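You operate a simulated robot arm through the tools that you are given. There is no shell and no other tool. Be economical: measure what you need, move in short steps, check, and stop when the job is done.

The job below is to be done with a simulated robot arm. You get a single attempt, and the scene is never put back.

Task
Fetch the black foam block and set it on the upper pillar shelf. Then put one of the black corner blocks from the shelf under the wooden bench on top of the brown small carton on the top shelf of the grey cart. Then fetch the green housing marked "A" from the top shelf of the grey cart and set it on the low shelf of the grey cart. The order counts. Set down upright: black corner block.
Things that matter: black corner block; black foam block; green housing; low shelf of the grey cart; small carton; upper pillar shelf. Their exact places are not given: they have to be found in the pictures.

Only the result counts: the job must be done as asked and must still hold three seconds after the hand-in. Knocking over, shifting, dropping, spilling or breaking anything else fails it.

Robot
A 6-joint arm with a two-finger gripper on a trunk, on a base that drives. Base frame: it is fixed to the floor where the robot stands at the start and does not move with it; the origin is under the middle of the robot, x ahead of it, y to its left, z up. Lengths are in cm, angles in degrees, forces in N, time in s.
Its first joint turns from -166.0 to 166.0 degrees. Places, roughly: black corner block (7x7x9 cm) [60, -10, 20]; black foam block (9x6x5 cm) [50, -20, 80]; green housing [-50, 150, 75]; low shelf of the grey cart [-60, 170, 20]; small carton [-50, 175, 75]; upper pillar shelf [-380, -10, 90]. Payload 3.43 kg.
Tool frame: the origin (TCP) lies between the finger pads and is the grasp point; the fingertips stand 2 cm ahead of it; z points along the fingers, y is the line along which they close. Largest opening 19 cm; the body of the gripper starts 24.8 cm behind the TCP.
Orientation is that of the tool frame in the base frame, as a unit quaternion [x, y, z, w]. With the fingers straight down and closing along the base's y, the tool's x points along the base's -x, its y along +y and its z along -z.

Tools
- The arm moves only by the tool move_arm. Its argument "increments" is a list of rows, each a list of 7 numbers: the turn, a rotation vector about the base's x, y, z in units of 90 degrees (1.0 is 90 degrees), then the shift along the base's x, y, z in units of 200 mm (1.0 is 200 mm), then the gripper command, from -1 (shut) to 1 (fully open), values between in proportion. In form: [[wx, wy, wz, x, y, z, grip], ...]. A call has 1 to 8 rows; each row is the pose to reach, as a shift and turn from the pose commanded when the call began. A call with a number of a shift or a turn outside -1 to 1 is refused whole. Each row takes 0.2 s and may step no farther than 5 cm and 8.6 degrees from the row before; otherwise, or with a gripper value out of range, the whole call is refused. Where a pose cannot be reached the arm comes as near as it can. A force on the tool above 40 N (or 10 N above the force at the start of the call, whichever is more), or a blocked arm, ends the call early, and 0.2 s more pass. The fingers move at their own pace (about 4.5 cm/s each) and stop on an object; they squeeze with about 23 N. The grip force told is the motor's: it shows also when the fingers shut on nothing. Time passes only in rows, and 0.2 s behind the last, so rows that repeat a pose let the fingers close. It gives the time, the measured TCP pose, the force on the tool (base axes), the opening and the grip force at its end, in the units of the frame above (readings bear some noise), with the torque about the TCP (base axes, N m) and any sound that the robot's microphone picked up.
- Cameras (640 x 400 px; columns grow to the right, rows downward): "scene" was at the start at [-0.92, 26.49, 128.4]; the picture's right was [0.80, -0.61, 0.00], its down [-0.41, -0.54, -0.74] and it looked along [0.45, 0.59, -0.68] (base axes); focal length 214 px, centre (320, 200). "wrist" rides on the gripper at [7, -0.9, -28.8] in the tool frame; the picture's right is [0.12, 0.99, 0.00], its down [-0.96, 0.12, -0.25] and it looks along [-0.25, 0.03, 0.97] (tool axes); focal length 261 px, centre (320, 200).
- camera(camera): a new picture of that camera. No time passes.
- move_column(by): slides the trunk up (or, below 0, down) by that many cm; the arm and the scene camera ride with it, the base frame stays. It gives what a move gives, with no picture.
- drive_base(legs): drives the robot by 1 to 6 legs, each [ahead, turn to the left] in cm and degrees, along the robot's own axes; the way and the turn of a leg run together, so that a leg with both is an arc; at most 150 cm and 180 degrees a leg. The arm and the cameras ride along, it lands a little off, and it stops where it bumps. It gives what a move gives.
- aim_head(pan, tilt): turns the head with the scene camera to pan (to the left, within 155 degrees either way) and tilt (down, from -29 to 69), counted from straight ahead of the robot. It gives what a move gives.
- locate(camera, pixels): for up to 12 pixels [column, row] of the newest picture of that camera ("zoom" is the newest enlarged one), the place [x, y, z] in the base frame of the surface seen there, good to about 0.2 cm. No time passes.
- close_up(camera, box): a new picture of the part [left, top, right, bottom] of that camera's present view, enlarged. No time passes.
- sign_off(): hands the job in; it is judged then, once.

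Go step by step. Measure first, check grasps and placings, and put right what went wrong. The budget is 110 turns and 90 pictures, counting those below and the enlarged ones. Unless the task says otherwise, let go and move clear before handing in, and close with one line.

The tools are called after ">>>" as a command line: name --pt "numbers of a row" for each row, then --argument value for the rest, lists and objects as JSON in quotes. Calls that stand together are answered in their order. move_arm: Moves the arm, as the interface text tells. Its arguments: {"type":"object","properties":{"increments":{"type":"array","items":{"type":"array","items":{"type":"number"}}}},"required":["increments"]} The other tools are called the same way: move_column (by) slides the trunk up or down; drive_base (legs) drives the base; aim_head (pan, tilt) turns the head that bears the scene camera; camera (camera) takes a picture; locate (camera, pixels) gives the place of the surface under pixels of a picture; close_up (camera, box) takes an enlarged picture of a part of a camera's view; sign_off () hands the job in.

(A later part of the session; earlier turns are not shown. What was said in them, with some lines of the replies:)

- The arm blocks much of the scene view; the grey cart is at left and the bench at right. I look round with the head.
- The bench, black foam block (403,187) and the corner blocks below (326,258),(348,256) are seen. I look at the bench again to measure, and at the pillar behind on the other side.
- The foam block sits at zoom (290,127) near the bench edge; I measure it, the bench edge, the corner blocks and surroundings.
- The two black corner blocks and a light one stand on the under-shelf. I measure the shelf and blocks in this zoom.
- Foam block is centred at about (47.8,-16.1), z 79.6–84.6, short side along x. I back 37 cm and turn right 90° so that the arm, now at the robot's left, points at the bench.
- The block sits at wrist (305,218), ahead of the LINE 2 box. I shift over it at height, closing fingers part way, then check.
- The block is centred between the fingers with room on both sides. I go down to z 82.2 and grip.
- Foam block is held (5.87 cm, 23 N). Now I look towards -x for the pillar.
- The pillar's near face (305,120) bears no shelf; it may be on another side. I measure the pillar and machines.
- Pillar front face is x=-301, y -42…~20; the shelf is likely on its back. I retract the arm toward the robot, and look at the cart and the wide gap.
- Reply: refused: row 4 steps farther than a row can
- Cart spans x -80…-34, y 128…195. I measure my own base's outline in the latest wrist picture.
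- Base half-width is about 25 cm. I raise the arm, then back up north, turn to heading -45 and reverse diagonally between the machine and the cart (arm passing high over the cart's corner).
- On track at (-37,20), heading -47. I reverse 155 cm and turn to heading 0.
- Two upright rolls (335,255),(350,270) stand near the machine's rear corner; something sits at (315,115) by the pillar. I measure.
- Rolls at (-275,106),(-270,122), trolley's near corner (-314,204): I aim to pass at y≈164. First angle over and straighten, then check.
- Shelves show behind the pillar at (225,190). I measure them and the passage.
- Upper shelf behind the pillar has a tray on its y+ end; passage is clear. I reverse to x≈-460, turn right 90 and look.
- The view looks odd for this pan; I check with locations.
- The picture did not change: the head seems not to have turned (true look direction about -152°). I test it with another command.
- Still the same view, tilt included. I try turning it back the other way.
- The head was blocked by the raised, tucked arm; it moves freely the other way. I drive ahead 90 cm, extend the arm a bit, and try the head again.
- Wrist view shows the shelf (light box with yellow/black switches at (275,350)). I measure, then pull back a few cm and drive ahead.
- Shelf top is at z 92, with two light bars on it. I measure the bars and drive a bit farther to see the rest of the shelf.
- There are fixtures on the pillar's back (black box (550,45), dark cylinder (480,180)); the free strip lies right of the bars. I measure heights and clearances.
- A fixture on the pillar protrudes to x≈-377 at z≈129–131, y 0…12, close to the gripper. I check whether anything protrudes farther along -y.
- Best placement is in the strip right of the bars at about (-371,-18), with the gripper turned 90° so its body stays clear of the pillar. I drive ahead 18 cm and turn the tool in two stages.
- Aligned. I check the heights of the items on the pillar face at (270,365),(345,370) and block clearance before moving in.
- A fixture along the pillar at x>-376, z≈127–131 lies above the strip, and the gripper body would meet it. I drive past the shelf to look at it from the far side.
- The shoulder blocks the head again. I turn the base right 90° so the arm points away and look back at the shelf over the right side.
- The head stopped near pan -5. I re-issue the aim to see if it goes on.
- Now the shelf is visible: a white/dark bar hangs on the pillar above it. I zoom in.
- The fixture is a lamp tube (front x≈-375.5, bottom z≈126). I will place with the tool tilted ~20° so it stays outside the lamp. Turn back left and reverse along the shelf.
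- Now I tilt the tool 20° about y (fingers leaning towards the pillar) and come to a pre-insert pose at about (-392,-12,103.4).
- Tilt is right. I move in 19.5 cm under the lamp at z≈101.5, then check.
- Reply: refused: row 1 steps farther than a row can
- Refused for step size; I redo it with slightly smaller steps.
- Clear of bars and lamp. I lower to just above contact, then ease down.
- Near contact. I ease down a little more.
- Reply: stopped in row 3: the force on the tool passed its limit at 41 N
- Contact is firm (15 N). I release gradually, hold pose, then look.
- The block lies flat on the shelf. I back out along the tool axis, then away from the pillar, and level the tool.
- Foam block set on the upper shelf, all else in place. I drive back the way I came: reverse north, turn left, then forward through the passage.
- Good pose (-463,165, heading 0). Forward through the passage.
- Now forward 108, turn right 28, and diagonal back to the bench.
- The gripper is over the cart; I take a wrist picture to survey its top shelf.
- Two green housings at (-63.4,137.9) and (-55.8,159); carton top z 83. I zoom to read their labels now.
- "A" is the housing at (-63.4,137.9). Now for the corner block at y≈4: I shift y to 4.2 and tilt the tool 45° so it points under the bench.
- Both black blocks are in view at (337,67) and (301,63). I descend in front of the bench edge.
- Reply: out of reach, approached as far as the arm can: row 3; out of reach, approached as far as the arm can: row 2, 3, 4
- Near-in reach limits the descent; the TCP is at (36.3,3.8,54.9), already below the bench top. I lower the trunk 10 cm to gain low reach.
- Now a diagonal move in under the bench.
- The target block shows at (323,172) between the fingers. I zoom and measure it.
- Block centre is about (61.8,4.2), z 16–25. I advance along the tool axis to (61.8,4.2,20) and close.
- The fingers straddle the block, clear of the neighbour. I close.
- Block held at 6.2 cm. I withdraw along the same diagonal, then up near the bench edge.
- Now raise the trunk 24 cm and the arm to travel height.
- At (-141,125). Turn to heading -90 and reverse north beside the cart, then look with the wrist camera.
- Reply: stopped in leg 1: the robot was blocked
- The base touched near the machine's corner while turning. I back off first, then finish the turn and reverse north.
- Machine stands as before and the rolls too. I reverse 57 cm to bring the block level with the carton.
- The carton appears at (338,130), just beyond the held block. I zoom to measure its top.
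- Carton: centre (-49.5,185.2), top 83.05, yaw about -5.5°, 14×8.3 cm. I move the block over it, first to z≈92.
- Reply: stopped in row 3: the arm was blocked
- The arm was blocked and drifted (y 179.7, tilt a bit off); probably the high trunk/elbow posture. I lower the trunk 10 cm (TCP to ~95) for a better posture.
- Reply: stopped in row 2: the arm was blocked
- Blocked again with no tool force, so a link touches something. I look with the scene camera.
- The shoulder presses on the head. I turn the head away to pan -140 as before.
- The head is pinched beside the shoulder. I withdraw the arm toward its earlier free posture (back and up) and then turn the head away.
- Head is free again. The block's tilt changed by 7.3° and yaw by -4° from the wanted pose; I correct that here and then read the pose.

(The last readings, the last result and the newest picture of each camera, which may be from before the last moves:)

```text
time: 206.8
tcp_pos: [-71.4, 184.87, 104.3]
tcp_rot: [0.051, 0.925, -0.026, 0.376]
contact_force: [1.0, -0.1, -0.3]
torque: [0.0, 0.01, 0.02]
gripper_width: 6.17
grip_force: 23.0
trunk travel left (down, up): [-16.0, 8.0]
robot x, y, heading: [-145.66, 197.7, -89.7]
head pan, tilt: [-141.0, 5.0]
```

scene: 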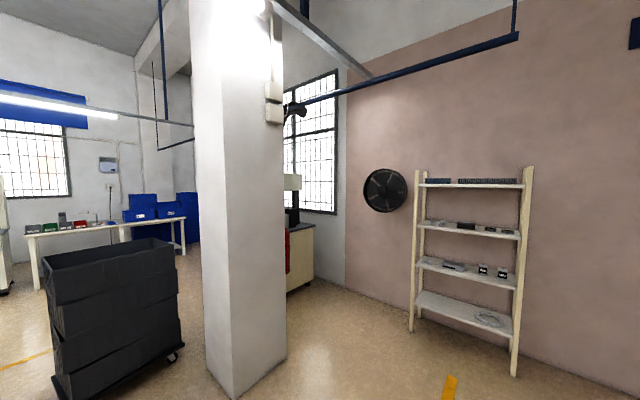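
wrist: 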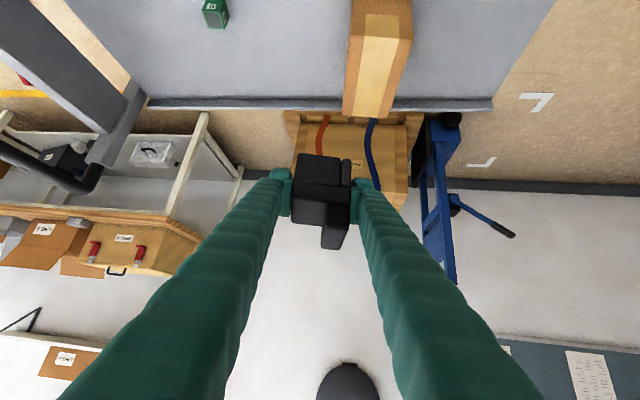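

Orientation restored. I move over the carton again, stepwise.

>>> move_arm --pt "0 0 0 0.2 0 -0.05 -1" --pt "0 0 0 0.4 0.0 -0.1 -1" --pt "0 0 0 0.6 0.01 -0.2 -1" --pt "0 0 0 0.8 0.015 -0.3 -1" --pt "0 0 0 0.97 0.015 -0.4 -1"

>>> camera --camera "wrist"

```text
time: 208.0
tcp_pos: [-51.95, 185.48, 96.44]
tcp_rot: [0.052, 0.924, -0.027, 0.377]
contact_force: [-0.8, 0.2, 0.5]
torque: [0.01, 0.01, 0.02]
gripper_width: 6.19
grip_force: 22.4
trunk travel left (down, up): [-16.0, 8.0]
robot x, y, heading: [-145.98, 197.44, -89.3]
head pan, tilt: [-141.0, 5.0]
```

```text
28 pictures are left
```

wrist: 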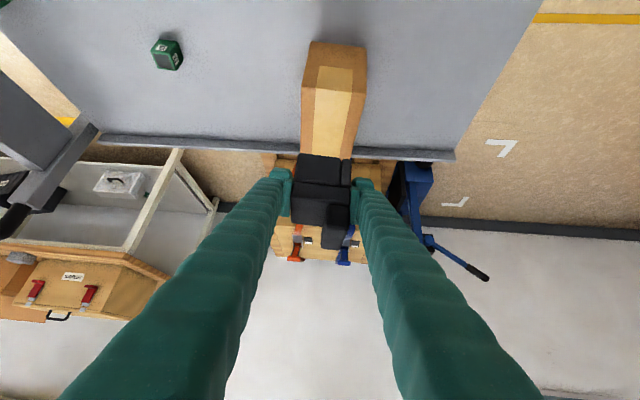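

Free now. I move to x -50 and descend to just above contact.

>>> move_arm --pt "0 0 0 0.097 -0.012 -0.1 -1" --pt "0 0 0 0.097 -0.012 -0.25 -1" --pt "0 0 0 0.097 -0.012 -0.38 -1" --pt "0 0 0 0.097 -0.012 -0.43 -1" --pt "0 0 0 0.097 -0.012 -0.43 -1"

>>> close_up --camera "wrist" --box '[240, 60, 440, 260]'

```text
time: 209.2
tcp_pos: [-49.93, 185.06, 87.64]
tcp_rot: [0.052, 0.925, -0.026, 0.376]
contact_force: [-0.1, 0.0, -0.8]
torque: [-0.02, 0.02, 0.0]
gripper_width: 6.2
grip_force: 23.3
trunk travel left (down, up): [-16.0, 8.0]
robot x, y, heading: [-145.8, 197.39, -89.6]
head pan, tilt: [-141.0, 5.0]
```

```text
2.00 times, centred on (340, 160) of wrist
```

zoom: 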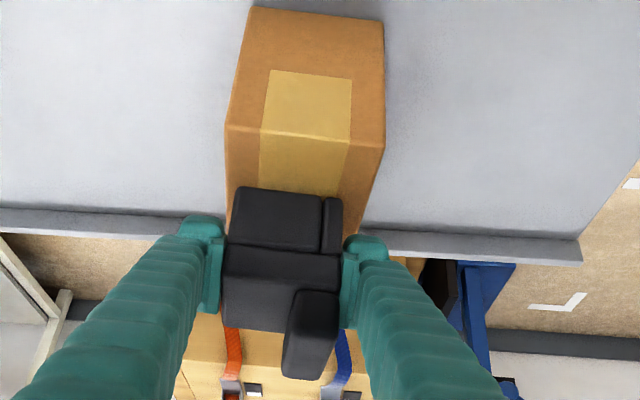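

Nearly there; I measure block and carton edges to fine-tune centring.

>>> locate --camera "zoom" --pixels '[[240, 195], [338, 205], [230, 160], [375, 165], [228, 128], [383, 143], [235, 240], [337, 248], [232, 180], [362, 200], [320, 370], [230, 320]]'

```text
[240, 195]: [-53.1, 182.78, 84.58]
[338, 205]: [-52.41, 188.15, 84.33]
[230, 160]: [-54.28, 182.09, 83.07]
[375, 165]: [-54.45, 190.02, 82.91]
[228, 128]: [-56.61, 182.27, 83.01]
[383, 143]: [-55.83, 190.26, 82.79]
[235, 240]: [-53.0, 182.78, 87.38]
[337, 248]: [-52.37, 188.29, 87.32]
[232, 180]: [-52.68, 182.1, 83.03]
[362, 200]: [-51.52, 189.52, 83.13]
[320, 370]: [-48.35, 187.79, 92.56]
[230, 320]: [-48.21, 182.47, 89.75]
```

Block is 0.4 cm off towards -y; I shift +0.4 and lower to contact gently.

>>> move_arm --pt "0 0 0 0.01 0.02 0 -1" --pt "0 0 0 0.01 0.02 -0.012 -1" --pt "0 0 0 0.01 0.02 -0.022 -1" --pt "0 0 0 0.01 0.02 -0.028 -1"

```text
time: 210.2
tcp_pos: [-49.89, 185.45, 87.11]
tcp_rot: [0.05, 0.925, -0.026, 0.377]
contact_force: [0.0, -0.2, 0.6]
torque: [0.0, 0.01, 0.0]
gripper_width: 6.19
grip_force: 22.9
trunk travel left (down, up): [-16.0, 8.0]
robot x, y, heading: [-145.62, 197.47, -89.2]
head pan, tilt: [-141.0, 5.0]
```

>>> move_arm --pt "0 0 0 0 0 -0.005 -1" --pt "0 0 0 0 0 -0.01 -1" --pt "0 0 0 0 0 -0.012 -1"

```text
time: 211.0
tcp_pos: [-49.95, 185.52, 87.13]
tcp_rot: [0.052, 0.924, -0.026, 0.379]
contact_force: [-2.0, -1.4, 14.6]
torque: [0.25, 0.1, 0.06]
gripper_width: 6.19
grip_force: 23.1
trunk travel left (down, up): [-16.0, 8.0]
robot x, y, heading: [-146.03, 197.35, -89.4]
head pan, tilt: [-141.0, 5.0]
```

Contact made (15 N). I ease off slightly and open the fingers slowly.

>>> move_arm --pt "0 0 0 0 0 0.006 -1" --pt "0 0 0 0 0 0.006 -0.32" --pt "0 0 0 0 0 0.006 -0.25" --pt "0 0 0 0 0 0.006 -0.15" --pt "0 0 0 0 0 0.006 -0.05" --pt "0 0 0 0 0 0.006 -0.05"

>>> close_up --camera "wrist" --box '[240, 60, 440, 260]'

```text
time: 212.4
tcp_pos: [-49.97, 185.47, 86.89]
tcp_rot: [0.051, 0.925, -0.025, 0.375]
contact_force: [0.5, 0.6, -0.3]
torque: [0.01, 0.01, 0.01]
gripper_width: 9.03
grip_force: 0.1
trunk travel left (down, up): [-16.0, 8.0]
robot x, y, heading: [-145.77, 197.52, -89.1]
head pan, tilt: [-141.0, 5.0]
```

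```text
2.00 times, centred on (340, 160) of wrist
```

zoom: 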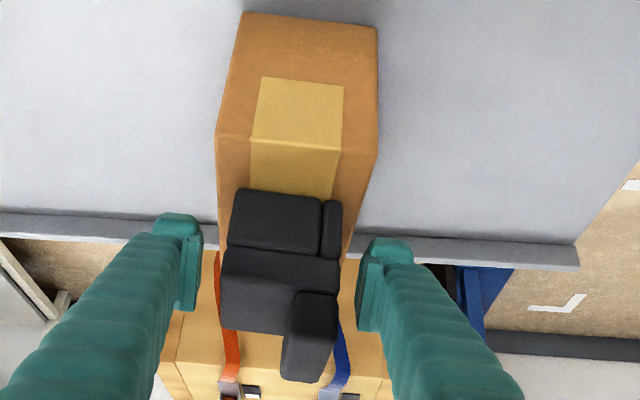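

The block stands upright on the carton. I retreat along the tool axis.

>>> move_arm --pt "0 0 0 -0.16 0.017 0.16 -0.05" --pt "0 0 0 -0.33 0.035 0.33 -0.05" --pt "0 0 0 -0.5 0.053 0.5 -0.05" --pt "0 0 0 -0.67 0.07 0.67 -0.05"

>>> camera --camera "wrist"

```text
time: 213.4
tcp_pos: [-63.42, 186.82, 100.57]
tcp_rot: [0.051, 0.925, -0.026, 0.376]
contact_force: [1.2, -0.3, -1.5]
torque: [-0.01, 0.02, 0.02]
gripper_width: 9.02
grip_force: 0.0
trunk travel left (down, up): [-16.0, 8.0]
robot x, y, heading: [-145.67, 197.5, -89.4]
head pan, tilt: [-141.0, 5.0]
```

```text
25 pictures are left
```

wrist: 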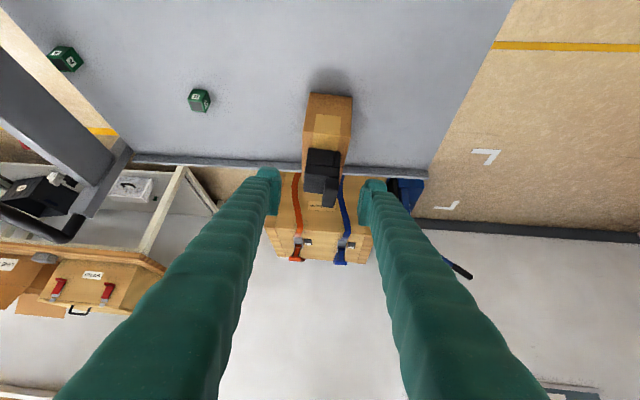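

Well placed. Now I zoom on housing A (65,58) and measure it and the handle panel beside it.

>>> close_up --camera "wrist" --box '[0, 10, 160, 110]'

>>> locate --camera "zoom" --pixels '[[210, 175], [250, 145], [290, 150], [328, 195], [325, 225], [270, 225], [200, 250], [100, 110], [100, 200], [200, 320], [330, 380], [270, 190]]'

```text
4.00 times, centred on (80, 60) of wrist
```

zoom: 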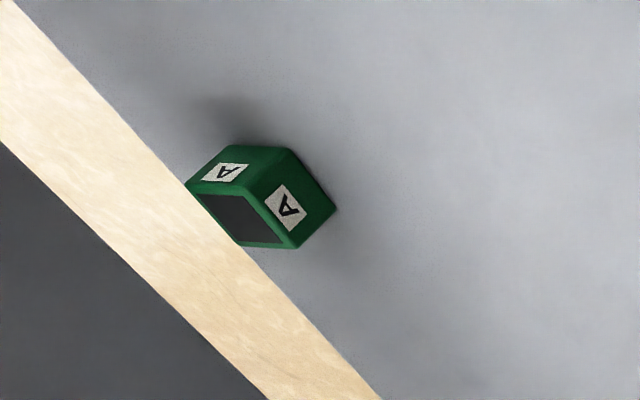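

```text
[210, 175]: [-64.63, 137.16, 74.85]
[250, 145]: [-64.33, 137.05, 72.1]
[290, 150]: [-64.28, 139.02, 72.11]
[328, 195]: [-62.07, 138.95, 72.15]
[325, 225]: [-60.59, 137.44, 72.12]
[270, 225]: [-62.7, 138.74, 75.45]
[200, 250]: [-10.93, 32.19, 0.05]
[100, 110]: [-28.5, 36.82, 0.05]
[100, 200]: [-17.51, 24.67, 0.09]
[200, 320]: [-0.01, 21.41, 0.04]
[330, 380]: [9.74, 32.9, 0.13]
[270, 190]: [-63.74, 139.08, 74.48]
```

The label "A" is confirmed; it sits close to the handle end, so I will work from the north side of the cart. I check what stands east/north and raise the arm.

>>> locate --camera "wrist" --pixels '[[270, 210], [405, 190], [450, 205], [485, 155], [600, 45], [430, 100], [425, 172], [325, 160], [332, 185], [395, 205], [560, 150], [620, 160]]'

>>> move_arm --pt "0 0 0 -0.1 0 0.2 -0.05" --pt "0 0 0 -0.2 0 0.4 -0.05" --pt "0 0 0 -0.3 0 0.6 -0.05" --pt "0 0 0 -0.4 0 0.7 -0.05"

>>> drive_base --legs '[[-43, 0]]'

```text
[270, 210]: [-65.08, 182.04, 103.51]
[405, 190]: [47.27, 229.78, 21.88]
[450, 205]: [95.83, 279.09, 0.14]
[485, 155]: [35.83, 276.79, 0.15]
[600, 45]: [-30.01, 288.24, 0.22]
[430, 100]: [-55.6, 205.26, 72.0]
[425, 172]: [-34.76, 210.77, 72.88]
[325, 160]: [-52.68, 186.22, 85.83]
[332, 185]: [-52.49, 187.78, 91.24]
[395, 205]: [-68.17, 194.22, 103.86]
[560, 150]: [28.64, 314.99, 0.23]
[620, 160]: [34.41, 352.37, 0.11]
```

```text
time: 214.4
tcp_pos: [-71.29, 187.14, 114.43]
tcp_rot: [0.051, 0.925, -0.026, 0.376]
contact_force: [1.5, -0.7, -1.0]
torque: [0.01, 0.02, 0.02]
gripper_width: 9.02
grip_force: 0.1
trunk travel left (down, up): [-16.0, 8.0]
robot x, y, heading: [-145.47, 197.56, -89.4]
head pan, tilt: [-141.0, 5.0]
```

```text
time: 217.0
tcp_pos: [-71.75, 230.29, 114.42]
tcp_rot: [0.053, 0.925, -0.027, 0.376]
contact_force: [0.5, 0.8, 0.6]
torque: [0.0, 0.01, -0.02]
gripper_width: 9.03
grip_force: 0.0
trunk travel left (down, up): [-16.0, 8.0]
robot x, y, heading: [-146.28, 241.13, -89.6]
head pan, tilt: [-141.0, 5.0]
```

Cart's north edge is y≈211. I back to y≈250, turn right 90° and reverse east behind the cart's north end.

>>> drive_base --legs '[[-10, 0], [0, -90], [-50, 0], [-43, 0]]'

>>> camera --camera "wrist"

```text
time: 226.9
tcp_pos: [-61.74, 180.83, 114.57]
tcp_rot: [0.681, 0.628, -0.281, 0.252]
contact_force: [-0.9, 0.2, 0.3]
torque: [0.01, 0.03, -0.01]
gripper_width: 9.02
grip_force: 0.0
trunk travel left (down, up): [-16.0, 8.0]
robot x, y, heading: [-53.38, 255.62, -177.6]
head pan, tilt: [-141.0, 5.0]
```

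```text
23 pictures are left
```

wrist: 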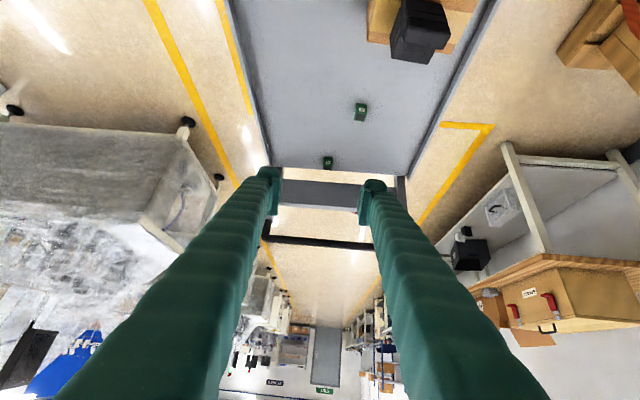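

All stands. A is at (328,162), B at (360,112). I zoom on A to get centre and yaw.

>>> close_up --camera "wrist" --box '[304, 147, 352, 177]'

>>> locate --camera "zoom" --pixels '[[262, 120], [375, 130], [268, 160], [380, 175], [380, 240], [265, 235], [320, 190], [320, 140], [300, 215], [350, 270], [260, 190], [385, 200]]'

```text
13.33 times, centred on (328, 162) of wrist
```

zoom: 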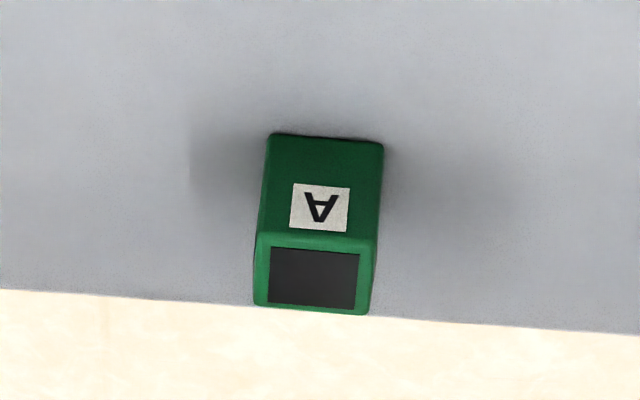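

```text
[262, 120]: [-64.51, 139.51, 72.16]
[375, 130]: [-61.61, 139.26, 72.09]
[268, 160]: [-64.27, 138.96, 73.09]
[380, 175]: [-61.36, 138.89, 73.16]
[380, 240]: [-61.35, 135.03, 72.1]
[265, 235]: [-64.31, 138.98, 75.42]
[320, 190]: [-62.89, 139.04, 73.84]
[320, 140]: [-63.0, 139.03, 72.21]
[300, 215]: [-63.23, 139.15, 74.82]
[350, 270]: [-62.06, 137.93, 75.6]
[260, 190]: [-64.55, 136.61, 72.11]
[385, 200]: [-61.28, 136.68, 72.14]
```

A's centre is (-62.9,137.5), 3 cm wide, top 75.5, aligned with the axes. I correct yaw and move the tool to a pre-grasp pose north of and above it.

>>> move_arm --pt "0 0 0.017 -0.02 -0.2 -0.1 -0.3" --pt "0 0 0.034 -0.04 -0.4 -0.2 -0.3" --pt "0 0 0.051 -0.058 -0.6 -0.3 -0.3" --pt "0 0 0.051 -0.058 -0.8 -0.4 -0.3" --pt "0 0 0.051 -0.058 -1 -0.5 -0.3"

>>> move_arm --pt "0 0 0 0 -0.14 -0.18 -0.3" --pt "0 0 0 0 -0.28 -0.36 -0.3" --pt "0 0 0 0 -0.42 -0.55 -0.3" --pt "0 0 0 0 -0.54 -0.73 -0.3"

>>> camera --camera "wrist"

```text
time: 228.1
tcp_pos: [-62.87, 160.68, 104.51]
tcp_rot: [0.655, 0.654, -0.271, 0.263]
contact_force: [0.2, 1.1, 1.1]
torque: [-0.01, 0.01, -0.04]
gripper_width: 6.65
grip_force: 0.0
trunk travel left (down, up): [-16.0, 8.0]
robot x, y, heading: [-53.3, 255.35, -177.8]
head pan, tilt: [-141.0, 5.0]
```

```text
time: 229.1
tcp_pos: [-63.12, 149.99, 90.14]
tcp_rot: [0.655, 0.654, -0.271, 0.263]
contact_force: [-0.2, -0.6, 1.2]
torque: [0.05, 0.01, -0.02]
gripper_width: 6.66
grip_force: 0.0
trunk travel left (down, up): [-16.0, 8.0]
robot x, y, heading: [-53.43, 255.29, -177.9]
head pan, tilt: [-141.0, 5.0]
```

```text
21 pictures are left
```

wrist: 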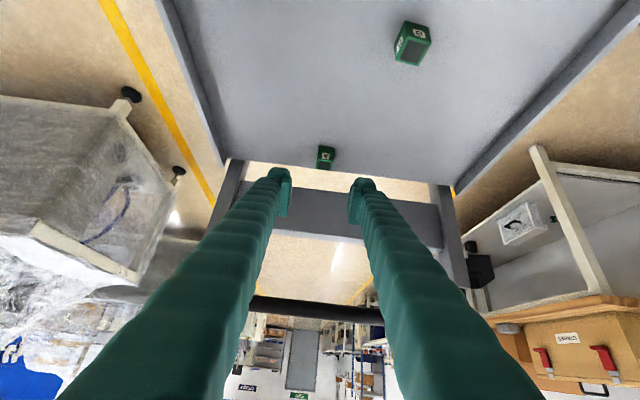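

Lined up. I check the grey cross panel at (330,215) for clearance.

>>> locate --camera "wrist" --pixels '[[320, 192], [320, 230], [325, 157], [238, 175], [440, 190], [330, 240]]'

```text
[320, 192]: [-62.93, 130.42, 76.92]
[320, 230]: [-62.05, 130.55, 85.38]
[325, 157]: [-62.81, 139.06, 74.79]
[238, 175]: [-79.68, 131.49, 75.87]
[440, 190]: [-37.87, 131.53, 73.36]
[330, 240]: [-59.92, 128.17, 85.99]
```

Panel is at y≤130.6: clear. I descend to the grasp.

>>> move_arm --pt "0 0 0 0.01 -0.12 -0.19 -0.3" --pt "0 0 0 0.01 -0.27 -0.37 -0.3" --pt "0 0 0 0.01 -0.43 -0.55 -0.3" --pt "0 0 0 0.01 -0.57 -0.69 -0.3" --pt "0 0 0 0.01 -0.585 -0.725 -0.3" --pt "0 0 0 0.01 -0.585 -0.725 -0.3"

>>> close_up --camera "wrist" --box '[240, 120, 400, 220]'

```text
time: 230.5
tcp_pos: [-63.12, 138.09, 75.49]
tcp_rot: [0.655, 0.654, -0.271, 0.262]
contact_force: [-0.1, -1.0, 0.3]
torque: [-0.03, -0.01, -0.03]
gripper_width: 6.65
grip_force: 0.1
trunk travel left (down, up): [-16.0, 8.0]
robot x, y, heading: [-53.48, 255.52, -177.7]
head pan, tilt: [-141.0, 5.0]
```

```text
4.00 times, centred on (320, 170) of wrist
```

zoom: 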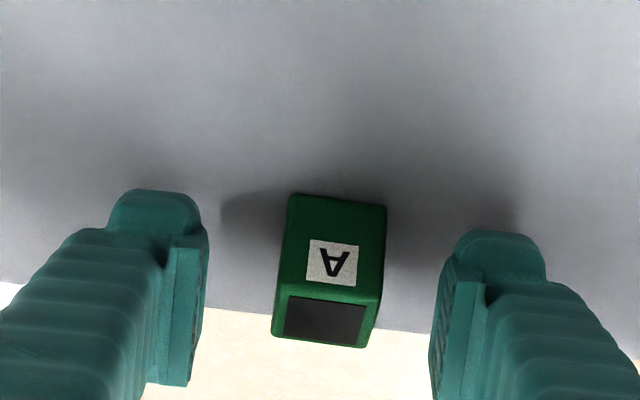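

The housing is centred between the fingers. I close and lift back.

>>> move_arm --pt "0 0 0 0 0 0 -0.6" --pt "0 0 0 0 0 0 -1" --pt "0 0 0 0 0 0 -1" --pt "0 0 0 0 0 0 -1" --pt "0 0 0 0 0 0 -1"

>>> move_arm --pt "0 0 0 0 0 0.05 -1" --pt "0 0 0 0 0.1 0.2 -1" --pt "0 0 0 0 0.25 0.38 -1" --pt "0 0 0 0 0.4 0.56 -1" --pt "0 0 0 0 0.55 0.74 -1"

>>> camera --camera "wrist"

```text
time: 231.7
tcp_pos: [-62.94, 138.11, 75.57]
tcp_rot: [0.656, 0.654, -0.271, 0.263]
contact_force: [-0.1, 0.7, -0.5]
torque: [0.01, 0.0, 0.04]
gripper_width: 2.86
grip_force: 23.1
trunk travel left (down, up): [-16.0, 8.0]
robot x, y, heading: [-53.64, 255.43, -177.6]
head pan, tilt: [-141.0, 5.0]
```

```text
time: 232.9
tcp_pos: [-62.64, 149.37, 90.13]
tcp_rot: [0.656, 0.654, -0.271, 0.262]
contact_force: [-0.3, -1.1, -1.3]
torque: [-0.04, 0.02, -0.01]
gripper_width: 2.84
grip_force: 23.0
trunk travel left (down, up): [-16.0, 8.0]
robot x, y, heading: [-53.38, 255.78, -177.8]
head pan, tilt: [-141.0, 5.0]
```

```text
19 pictures are left
```

wrist: 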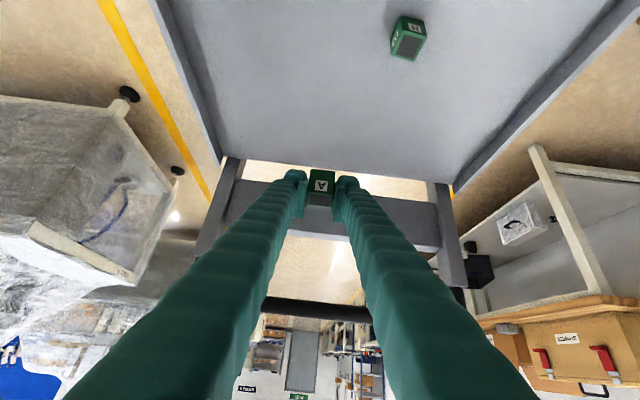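

Housing A is held (2.85 cm). I raise and retract the arm, then drive to the cart's west side for the low shelf.

>>> move_arm --pt "0 0 0 0 0.15 0.18 -1" --pt "0 0 0 0 0.3 0.36 -1" --pt "0 0 0 0 0.45 0.54 -1" --pt "0 0 0 0 0.6 0.72 -1" --pt "0 0 0 0 0.75 0.9 -1"

>>> move_arm --pt "0 0 0 0 0.23 0.02 -1" --pt "0 0 0 0 0.46 0.05 -1" --pt "0 0 0 0 0.69 0.08 -1" --pt "0 0 0 0 0.92 0.1 -1"

>>> drive_base --legs '[[56, 0], [56, 0], [0, 88]]'

```text
time: 234.1
tcp_pos: [-62.7, 164.43, 107.83]
tcp_rot: [0.656, 0.654, -0.271, 0.262]
contact_force: [-0.1, -0.9, -1.2]
torque: [0.04, 0.01, 0.03]
gripper_width: 2.89
grip_force: 22.6
trunk travel left (down, up): [-16.0, 8.0]
robot x, y, heading: [-53.36, 255.62, -177.7]
head pan, tilt: [-141.0, 5.0]
```

```text
time: 235.1
tcp_pos: [-62.95, 182.45, 110.02]
tcp_rot: [0.655, 0.655, -0.27, 0.264]
contact_force: [-0.3, -0.8, -1.4]
torque: [0.06, 0.01, 0.03]
gripper_width: 2.83
grip_force: 22.9
trunk travel left (down, up): [-16.0, 8.0]
robot x, y, heading: [-53.77, 255.6, -177.8]
head pan, tilt: [-141.0, 5.0]
```

```text
time: 245.1
tcp_pos: [-95.22, 239.43, 110.15]
tcp_rot: [0.015, 0.926, -0.012, 0.376]
contact_force: [0.3, -0.2, -0.1]
torque: [0.0, -0.03, 0.02]
gripper_width: 2.85
grip_force: 22.7
trunk travel left (down, up): [-16.0, 8.0]
robot x, y, heading: [-168.02, 251.35, -89.3]
head pan, tilt: [-141.0, 5.0]
```

TCP is at x -95, west of the cart. I drive south 72 cm and look.

>>> drive_base --legs '[[72, 0]]'

>>> camera --camera "wrist"

```text
time: 249.1
tcp_pos: [-94.7, 165.66, 110.1]
tcp_rot: [0.016, 0.926, -0.012, 0.378]
contact_force: [-0.2, 0.7, -0.4]
torque: [-0.01, 0.0, 0.02]
gripper_width: 2.85
grip_force: 23.3
trunk travel left (down, up): [-16.0, 8.0]
robot x, y, heading: [-167.19, 177.76, -89.6]
head pan, tilt: [-141.0, 5.0]
```

```text
18 pictures are left
```

wrist: 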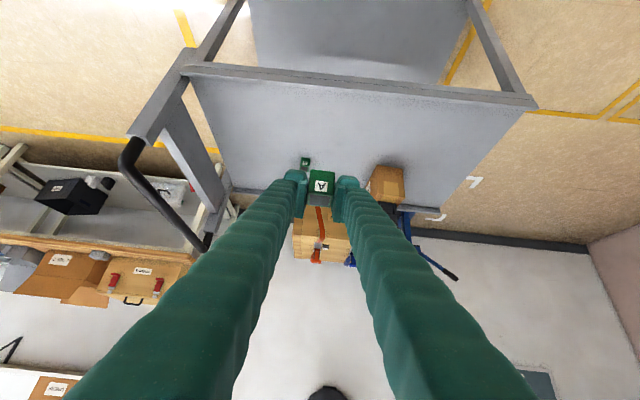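

The low shelf is visible through the open west side (top of the image). I measure its edge and the posts.

>>> locate --camera "wrist" --pixels '[[360, 40], [280, 20], [440, 30], [360, 75], [360, 85], [215, 40], [490, 50], [400, 76], [256, 55], [330, 5], [250, 10], [455, 70]]'

```text
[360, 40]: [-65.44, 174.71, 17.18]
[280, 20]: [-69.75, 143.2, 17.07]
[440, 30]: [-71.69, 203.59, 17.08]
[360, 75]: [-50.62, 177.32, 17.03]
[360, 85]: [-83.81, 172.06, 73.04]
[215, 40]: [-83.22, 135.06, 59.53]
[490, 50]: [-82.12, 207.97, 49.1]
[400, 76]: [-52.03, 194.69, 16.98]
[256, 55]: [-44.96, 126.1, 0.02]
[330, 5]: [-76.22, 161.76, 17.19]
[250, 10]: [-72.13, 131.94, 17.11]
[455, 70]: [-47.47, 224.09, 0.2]
```

Low shelf z 17.1, x -83…-37, posts at y 135 and 208. I lower the trunk and then the arm outside the cart.

>>> move_column --by -16

>>> move_arm --pt "0 0 0 0 0 -0.24 -1" --pt "0 0 0 0 0 -0.48 -1" --pt "0 0 0 0 0 -0.72 -1" --pt "0 0 0 0 0 -0.96 -1"

>>> move_arm --pt "0 0 0 0 0 -0.24 -1" --pt "0 0 0 0 0 -0.48 -1" --pt "0 0 0 0.05 0 -0.7 -1"

```text
time: 250.9
tcp_pos: [-94.57, 165.8, 94.13]
tcp_rot: [0.017, 0.926, -0.012, 0.376]
contact_force: [0.6, 0.3, -0.7]
torque: [0.0, -0.01, 0.02]
gripper_width: 2.86
grip_force: 23.5
trunk travel left (down, up): [0.0, 24.0]
robot x, y, heading: [-167.04, 177.68, -89.5]
head pan, tilt: [-141.0, 5.0]
```

```text
time: 251.9
tcp_pos: [-94.8, 165.44, 74.92]
tcp_rot: [0.016, 0.926, -0.012, 0.378]
contact_force: [-1.1, 0.0, 0.3]
torque: [-0.01, -0.01, -0.02]
gripper_width: 2.84
grip_force: 23.8
trunk travel left (down, up): [0.0, 24.0]
robot x, y, heading: [-167.57, 177.48, -89.6]
head pan, tilt: [-141.0, 5.0]
```

```text
time: 252.9
tcp_pos: [-99.82, 172.84, 56.45]
tcp_rot: [-0.08, 0.95, 0.061, 0.296]
contact_force: [-1.8, 0.4, -0.9]
torque: [-0.01, 0.0, -0.02]
gripper_width: 2.86
grip_force: 23.0
out of reach, approached as far as the arm can: row 1, 2, 3
trunk travel left (down, up): [0.0, 24.0]
robot x, y, heading: [-167.16, 177.9, -89.5]
head pan, tilt: [-141.0, 5.0]
stopped in row 3: the arm was blocked; the commanded pose is now the measured one
```

The arm hit its near-in limit and twisted. I restore orientation while moving outward at this height, which is below the top shelf.

>>> move_arm --pt "-0.014 -0.036 -0.049 0.15 -0.1 0.05 -1" --pt "-0.028 -0.071 -0.099 0.35 -0.2 0.05 -1" --pt "-0.042 -0.107 -0.148 0.55 -0.3 0.02 -1" --pt "-0.042 -0.107 -0.148 0.55 -0.3 0.02 -1"

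>>> camera --camera "wrist"

```text
time: 253.9
tcp_pos: [-90.02, 165.65, 56.61]
tcp_rot: [0.006, 0.93, 0.0, 0.367]
contact_force: [0.6, 0.1, 1.0]
torque: [-0.02, 0.01, 0.0]
gripper_width: 2.88
grip_force: 22.9
out of reach, approached as far as the arm can: row 3, 4
trunk travel left (down, up): [0.0, 24.0]
robot x, y, heading: [-167.03, 177.82, -89.7]
head pan, tilt: [-141.0, 5.0]
```

```text
17 pictures are left
```

wrist: 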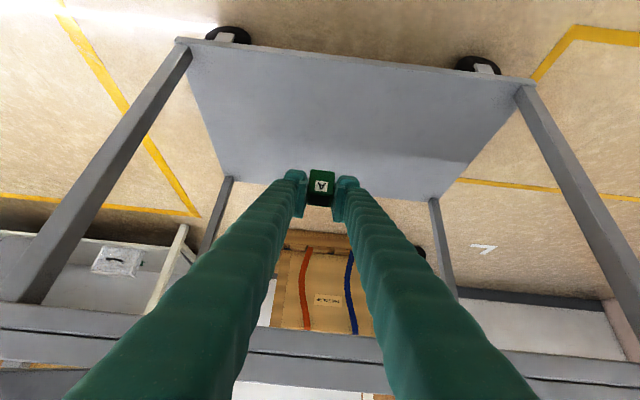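

Pose is good again and the low shelf is in plain view. I go diagonally down and in.

>>> move_arm --pt "0 0 0 0.16 0 -0.15 -1" --pt "0 0 0 0.32 0 -0.32 -1" --pt "0 0 0 0.48 0 -0.5 -1" --pt "0 0 0 0.64 0 -0.68 -1" --pt "0 0 0 0.78 0 -0.86 -1" --pt "0 0 0 0.85 0 -1.0 -1"

>>> camera --camera "wrist"

```text
time: 255.3
tcp_pos: [-73.43, 162.33, 37.15]
tcp_rot: [-0.005, 0.928, 0.01, 0.373]
contact_force: [0.0, -0.4, 0.6]
torque: [-0.03, 0.11, -0.03]
gripper_width: 2.85
grip_force: 23.2
out of reach, approached as far as the arm can: row 1, 2, 3, 4, 5, 6
trunk travel left (down, up): [0.0, 24.0]
robot x, y, heading: [-167.06, 177.73, -89.4]
head pan, tilt: [-141.0, 5.0]
```

```text
16 pictures are left
```

wrist: 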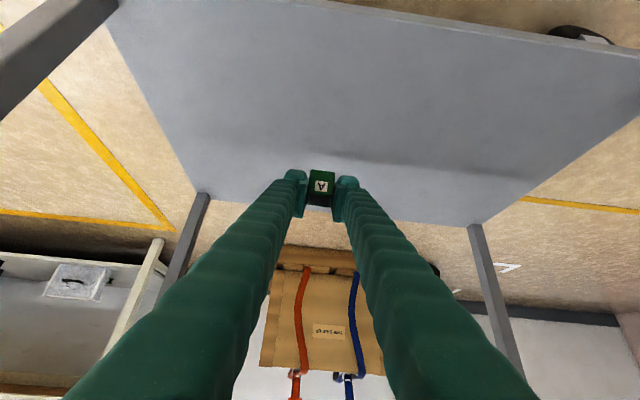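

Nearly on path. I continue out and down towards the shelf.

>>> move_arm --pt "0 0 0 0.15 0 -0.15 -1" --pt "0 0 0 0.3 0 -0.3 -1" --pt "0 0 0 0.42 0 -0.45 -1" --pt "0 0 0 0.45 0 -0.6 -1"

```text
time: 256.3
tcp_pos: [-64.31, 162.03, 25.1]
tcp_rot: [-0.009, 0.928, 0.015, 0.372]
contact_force: [0.0, 0.7, 1.2]
torque: [-0.03, 0.15, 0.06]
gripper_width: 2.83
grip_force: 22.8
trunk travel left (down, up): [0.0, 24.0]
robot x, y, heading: [-167.08, 177.77, -89.3]
head pan, tilt: [-141.0, 5.0]
```

Good pose. I lower to just above the shelf, then touch.

>>> move_arm --pt "0 0 0 0 0 -0.12 -1" --pt "0 0 0 0 0 -0.19 -1" --pt "0 0 0 0 0 -0.21 -1" --pt "0 0 0 0 0 -0.218 -1" --pt "0 0 0 0 0 -0.224 -1"

>>> close_up --camera "wrist" --box '[240, 120, 400, 220]'

```text
time: 257.5
tcp_pos: [-64.01, 162.09, 20.76]
tcp_rot: [-0.008, 0.929, 0.021, 0.369]
contact_force: [-0.4, 0.2, -0.3]
torque: [-0.02, -0.01, 0.03]
gripper_width: 2.84
grip_force: 23.3
out of reach, approached as far as the arm can: row 1, 2, 3, 4, 5
trunk travel left (down, up): [0.0, 24.0]
robot x, y, heading: [-167.22, 177.8, -89.6]
head pan, tilt: [-141.0, 5.0]
```

```text
4.00 times, centred on (320, 170) of wrist
```

zoom: 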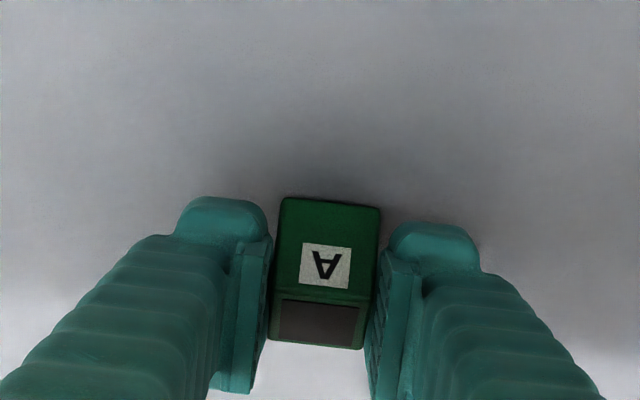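

About 0.2 cm above. I ease down to contact.

>>> move_arm --pt "0 0 0 0 0 -0.008 -1" --pt "0 0 0 0 0 -0.014 -1" --pt "0 0 0 0 0 -0.018 -1"

```text
time: 258.3
tcp_pos: [-64.07, 162.11, 20.72]
tcp_rot: [-0.009, 0.929, 0.022, 0.37]
contact_force: [0.7, 0.1, -0.6]
torque: [0.0, 0.02, -0.02]
gripper_width: 2.83
grip_force: 22.7
out of reach, approached as far as the arm can: row 3
trunk travel left (down, up): [0.0, 24.0]
robot x, y, heading: [-167.45, 177.61, -89.7]
head pan, tilt: [-141.0, 5.0]
```

>>> move_arm --pt "0 0 0 0 0 -0.01 -1" --pt "0 0 0 0 0 -0.02 -1" --pt "0 0 0 0 0 -0.02 -1"

```text
time: 259.1
tcp_pos: [-63.72, 161.71, 20.58]
tcp_rot: [-0.006, 0.929, 0.019, 0.371]
contact_force: [0.1, 0.7, 6.6]
torque: [-0.04, -0.14, 0.03]
gripper_width: 2.84
grip_force: 22.6
out of reach, approached as far as the arm can: row 2, 3
trunk travel left (down, up): [0.0, 24.0]
robot x, y, heading: [-167.27, 177.88, -89.3]
head pan, tilt: [-141.0, 5.0]
```

Contact (6.6 N). I open the fingers.

>>> move_arm --pt "0 0 0 0 0 0 -0.68" --pt "0 0 0 0 0 0 -0.6" --pt "0 0 0 0 0 0 -0.45" --pt "0 0 0 0 0 0 -0.3" --pt "0 0 0 0 0 0 -0.3"

>>> close_up --camera "wrist" --box '[240, 120, 400, 220]'

```text
time: 260.3
tcp_pos: [-63.74, 161.67, 20.52]
tcp_rot: [-0.005, 0.929, 0.019, 0.37]
contact_force: [1.3, -0.1, -0.3]
torque: [0.03, 0.02, -0.02]
gripper_width: 6.64
grip_force: 0.1
trunk travel left (down, up): [0.0, 24.0]
robot x, y, heading: [-167.48, 177.8, -89.7]
head pan, tilt: [-141.0, 5.0]
```

```text
4.00 times, centred on (320, 170) of wrist
```

zoom: 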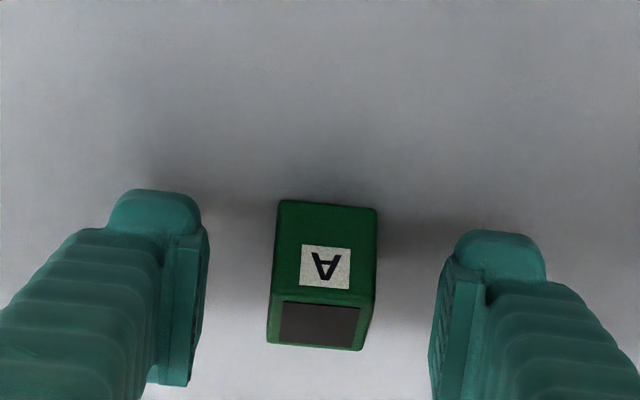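

The housing stands on the low shelf. I retreat along the tool axis out of the cart.

>>> move_arm --pt "0 0 0 -0.15 0 0.15 -0.3" --pt "0 0 0 -0.3 0 0.3 -0.3" --pt "0 0 0 -0.46 0 0.46 -0.3" --pt "0 0 0 -0.62 0 0.62 -0.3" --pt "0 0 0 -0.78 0 0.78 -0.3" --pt "0 0 0 -0.94 0 0.94 -0.3"

>>> camera --camera "wrist"

```text
time: 261.7
tcp_pos: [-82.79, 161.37, 39.87]
tcp_rot: [-0.005, 0.929, 0.016, 0.371]
contact_force: [0.2, 0.3, -0.4]
torque: [-0.04, -0.09, -0.07]
gripper_width: 6.68
grip_force: 0.1
out of reach, approached as far as the arm can: row 1, 2, 3, 4, 5, 6
trunk travel left (down, up): [0.0, 24.0]
robot x, y, heading: [-167.19, 177.86, -89.7]
head pan, tilt: [-141.0, 5.0]
```

```text
13 pictures are left
```

wrist: 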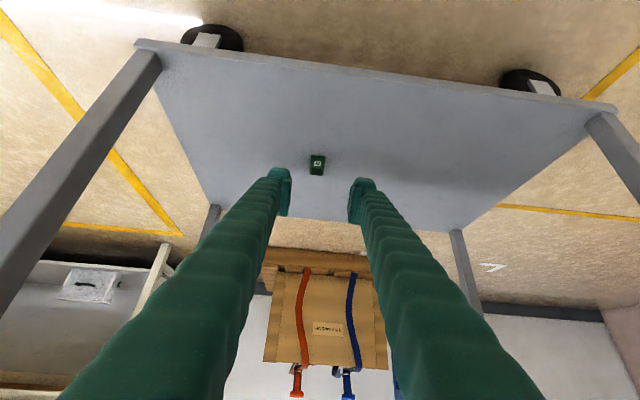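

Housing A stands alone on the low shelf. I back out fully and raise the trunk to confirm the corner block still stands on the carton.

>>> move_arm --pt "0 0 0 -0.14 0 0.18 -0.3" --pt "0 0 0 -0.28 0 0.38 -0.3" --pt "0 0 0 -0.42 0 0.58 -0.3" --pt "0 0 0 -0.55 0.0 0.8 -0.3"

>>> camera --camera "wrist"

```text
refused: row 4 steps farther than a row can; nothing moved
```

```text
12 pictures are left
```

wrist: 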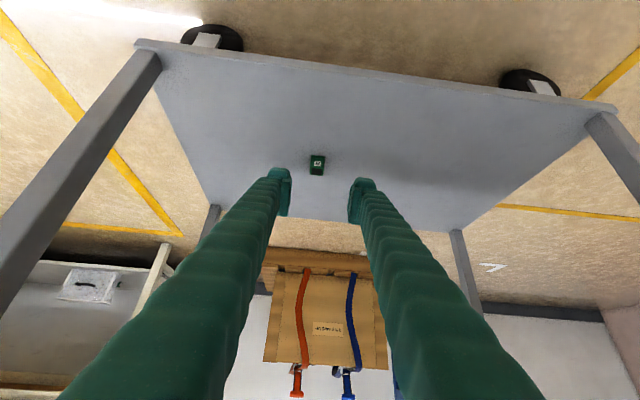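

>>> move_arm --pt "0 0 0 -0.12 0 0.17 -0.3" --pt "0 0 0 -0.24 0 0.34 -0.3" --pt "0 0 0 -0.36 0 0.51 -0.3" --pt "0 0 0 -0.48 0.0 0.68 -0.3" --pt "0 0 0 -0.56 0.0 0.8 -0.3"

```text
time: 262.9
tcp_pos: [-93.84, 161.2, 55.88]
tcp_rot: [-0.006, 0.928, 0.011, 0.371]
contact_force: [0.2, 1.1, -0.8]
torque: [0.01, -0.02, 0.03]
gripper_width: 6.66
grip_force: 0.0
trunk travel left (down, up): [0.0, 24.0]
robot x, y, heading: [-166.83, 177.59, -89.7]
head pan, tilt: [-141.0, 5.0]
```

Outside the cart. Raise the trunk and look.

>>> move_column --by 24

>>> camera --camera "wrist"

```text
time: 265.4
tcp_pos: [-93.64, 161.27, 79.94]
tcp_rot: [-0.006, 0.928, 0.011, 0.372]
contact_force: [0.7, -0.1, 0.2]
torque: [0.02, 0.01, 0.03]
gripper_width: 6.67
grip_force: 0.0
trunk travel left (down, up): [-24.0, 0.0]
robot x, y, heading: [-167.48, 177.61, -89.5]
head pan, tilt: [-141.0, 5.0]
```

```text
11 pictures are left
```

wrist: 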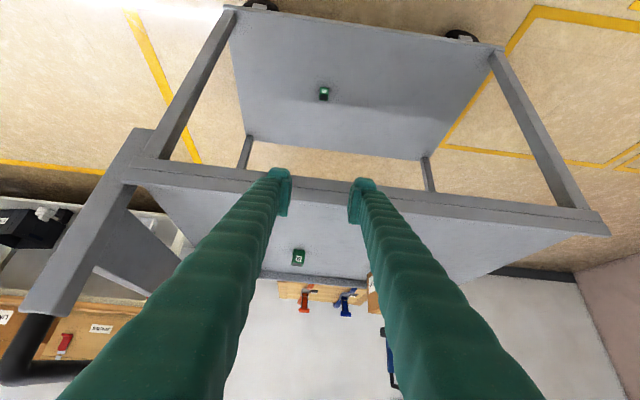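

The carton is hidden behind the right finger; I reverse 24 cm to see it.

>>> drive_base --legs '[[-24, 0]]'

>>> camera --camera "wrist"

```text
time: 267.2
tcp_pos: [-93.9, 185.1, 79.91]
tcp_rot: [-0.005, 0.928, 0.01, 0.372]
contact_force: [-0.3, 0.0, -0.5]
torque: [-0.01, -0.01, 0.01]
gripper_width: 6.64
grip_force: 0.1
trunk travel left (down, up): [-24.0, 0.0]
robot x, y, heading: [-167.54, 201.6, -89.5]
head pan, tilt: [-141.0, 5.0]
```

```text
10 pictures are left
```

wrist: 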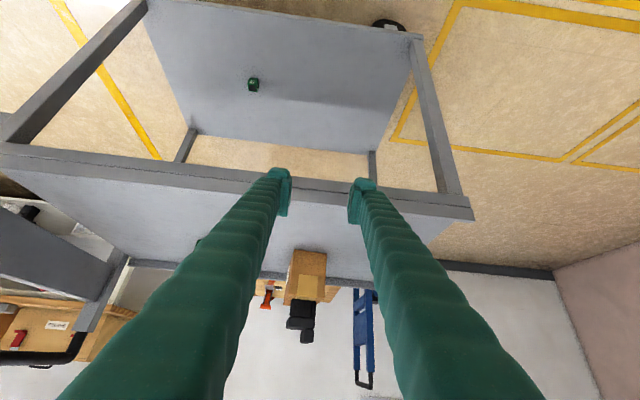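

The carton at (307,275) still carries the upright corner block (302,315), A sits on the low shelf at (253,85), and the gripper is clear. I hand in.

>>> sign_off

```text
The job is handed in.
```

The job is handed in. The black foam block is on the upper pillar shelf. A black corner block stands upright on the small carton. The green housing "A" is on the low shelf of the grey cart. While turning, the base was stopped once near the corner of a machine. The machine looked unmoved in the picture I took afterwards, but I did not measure its position again.
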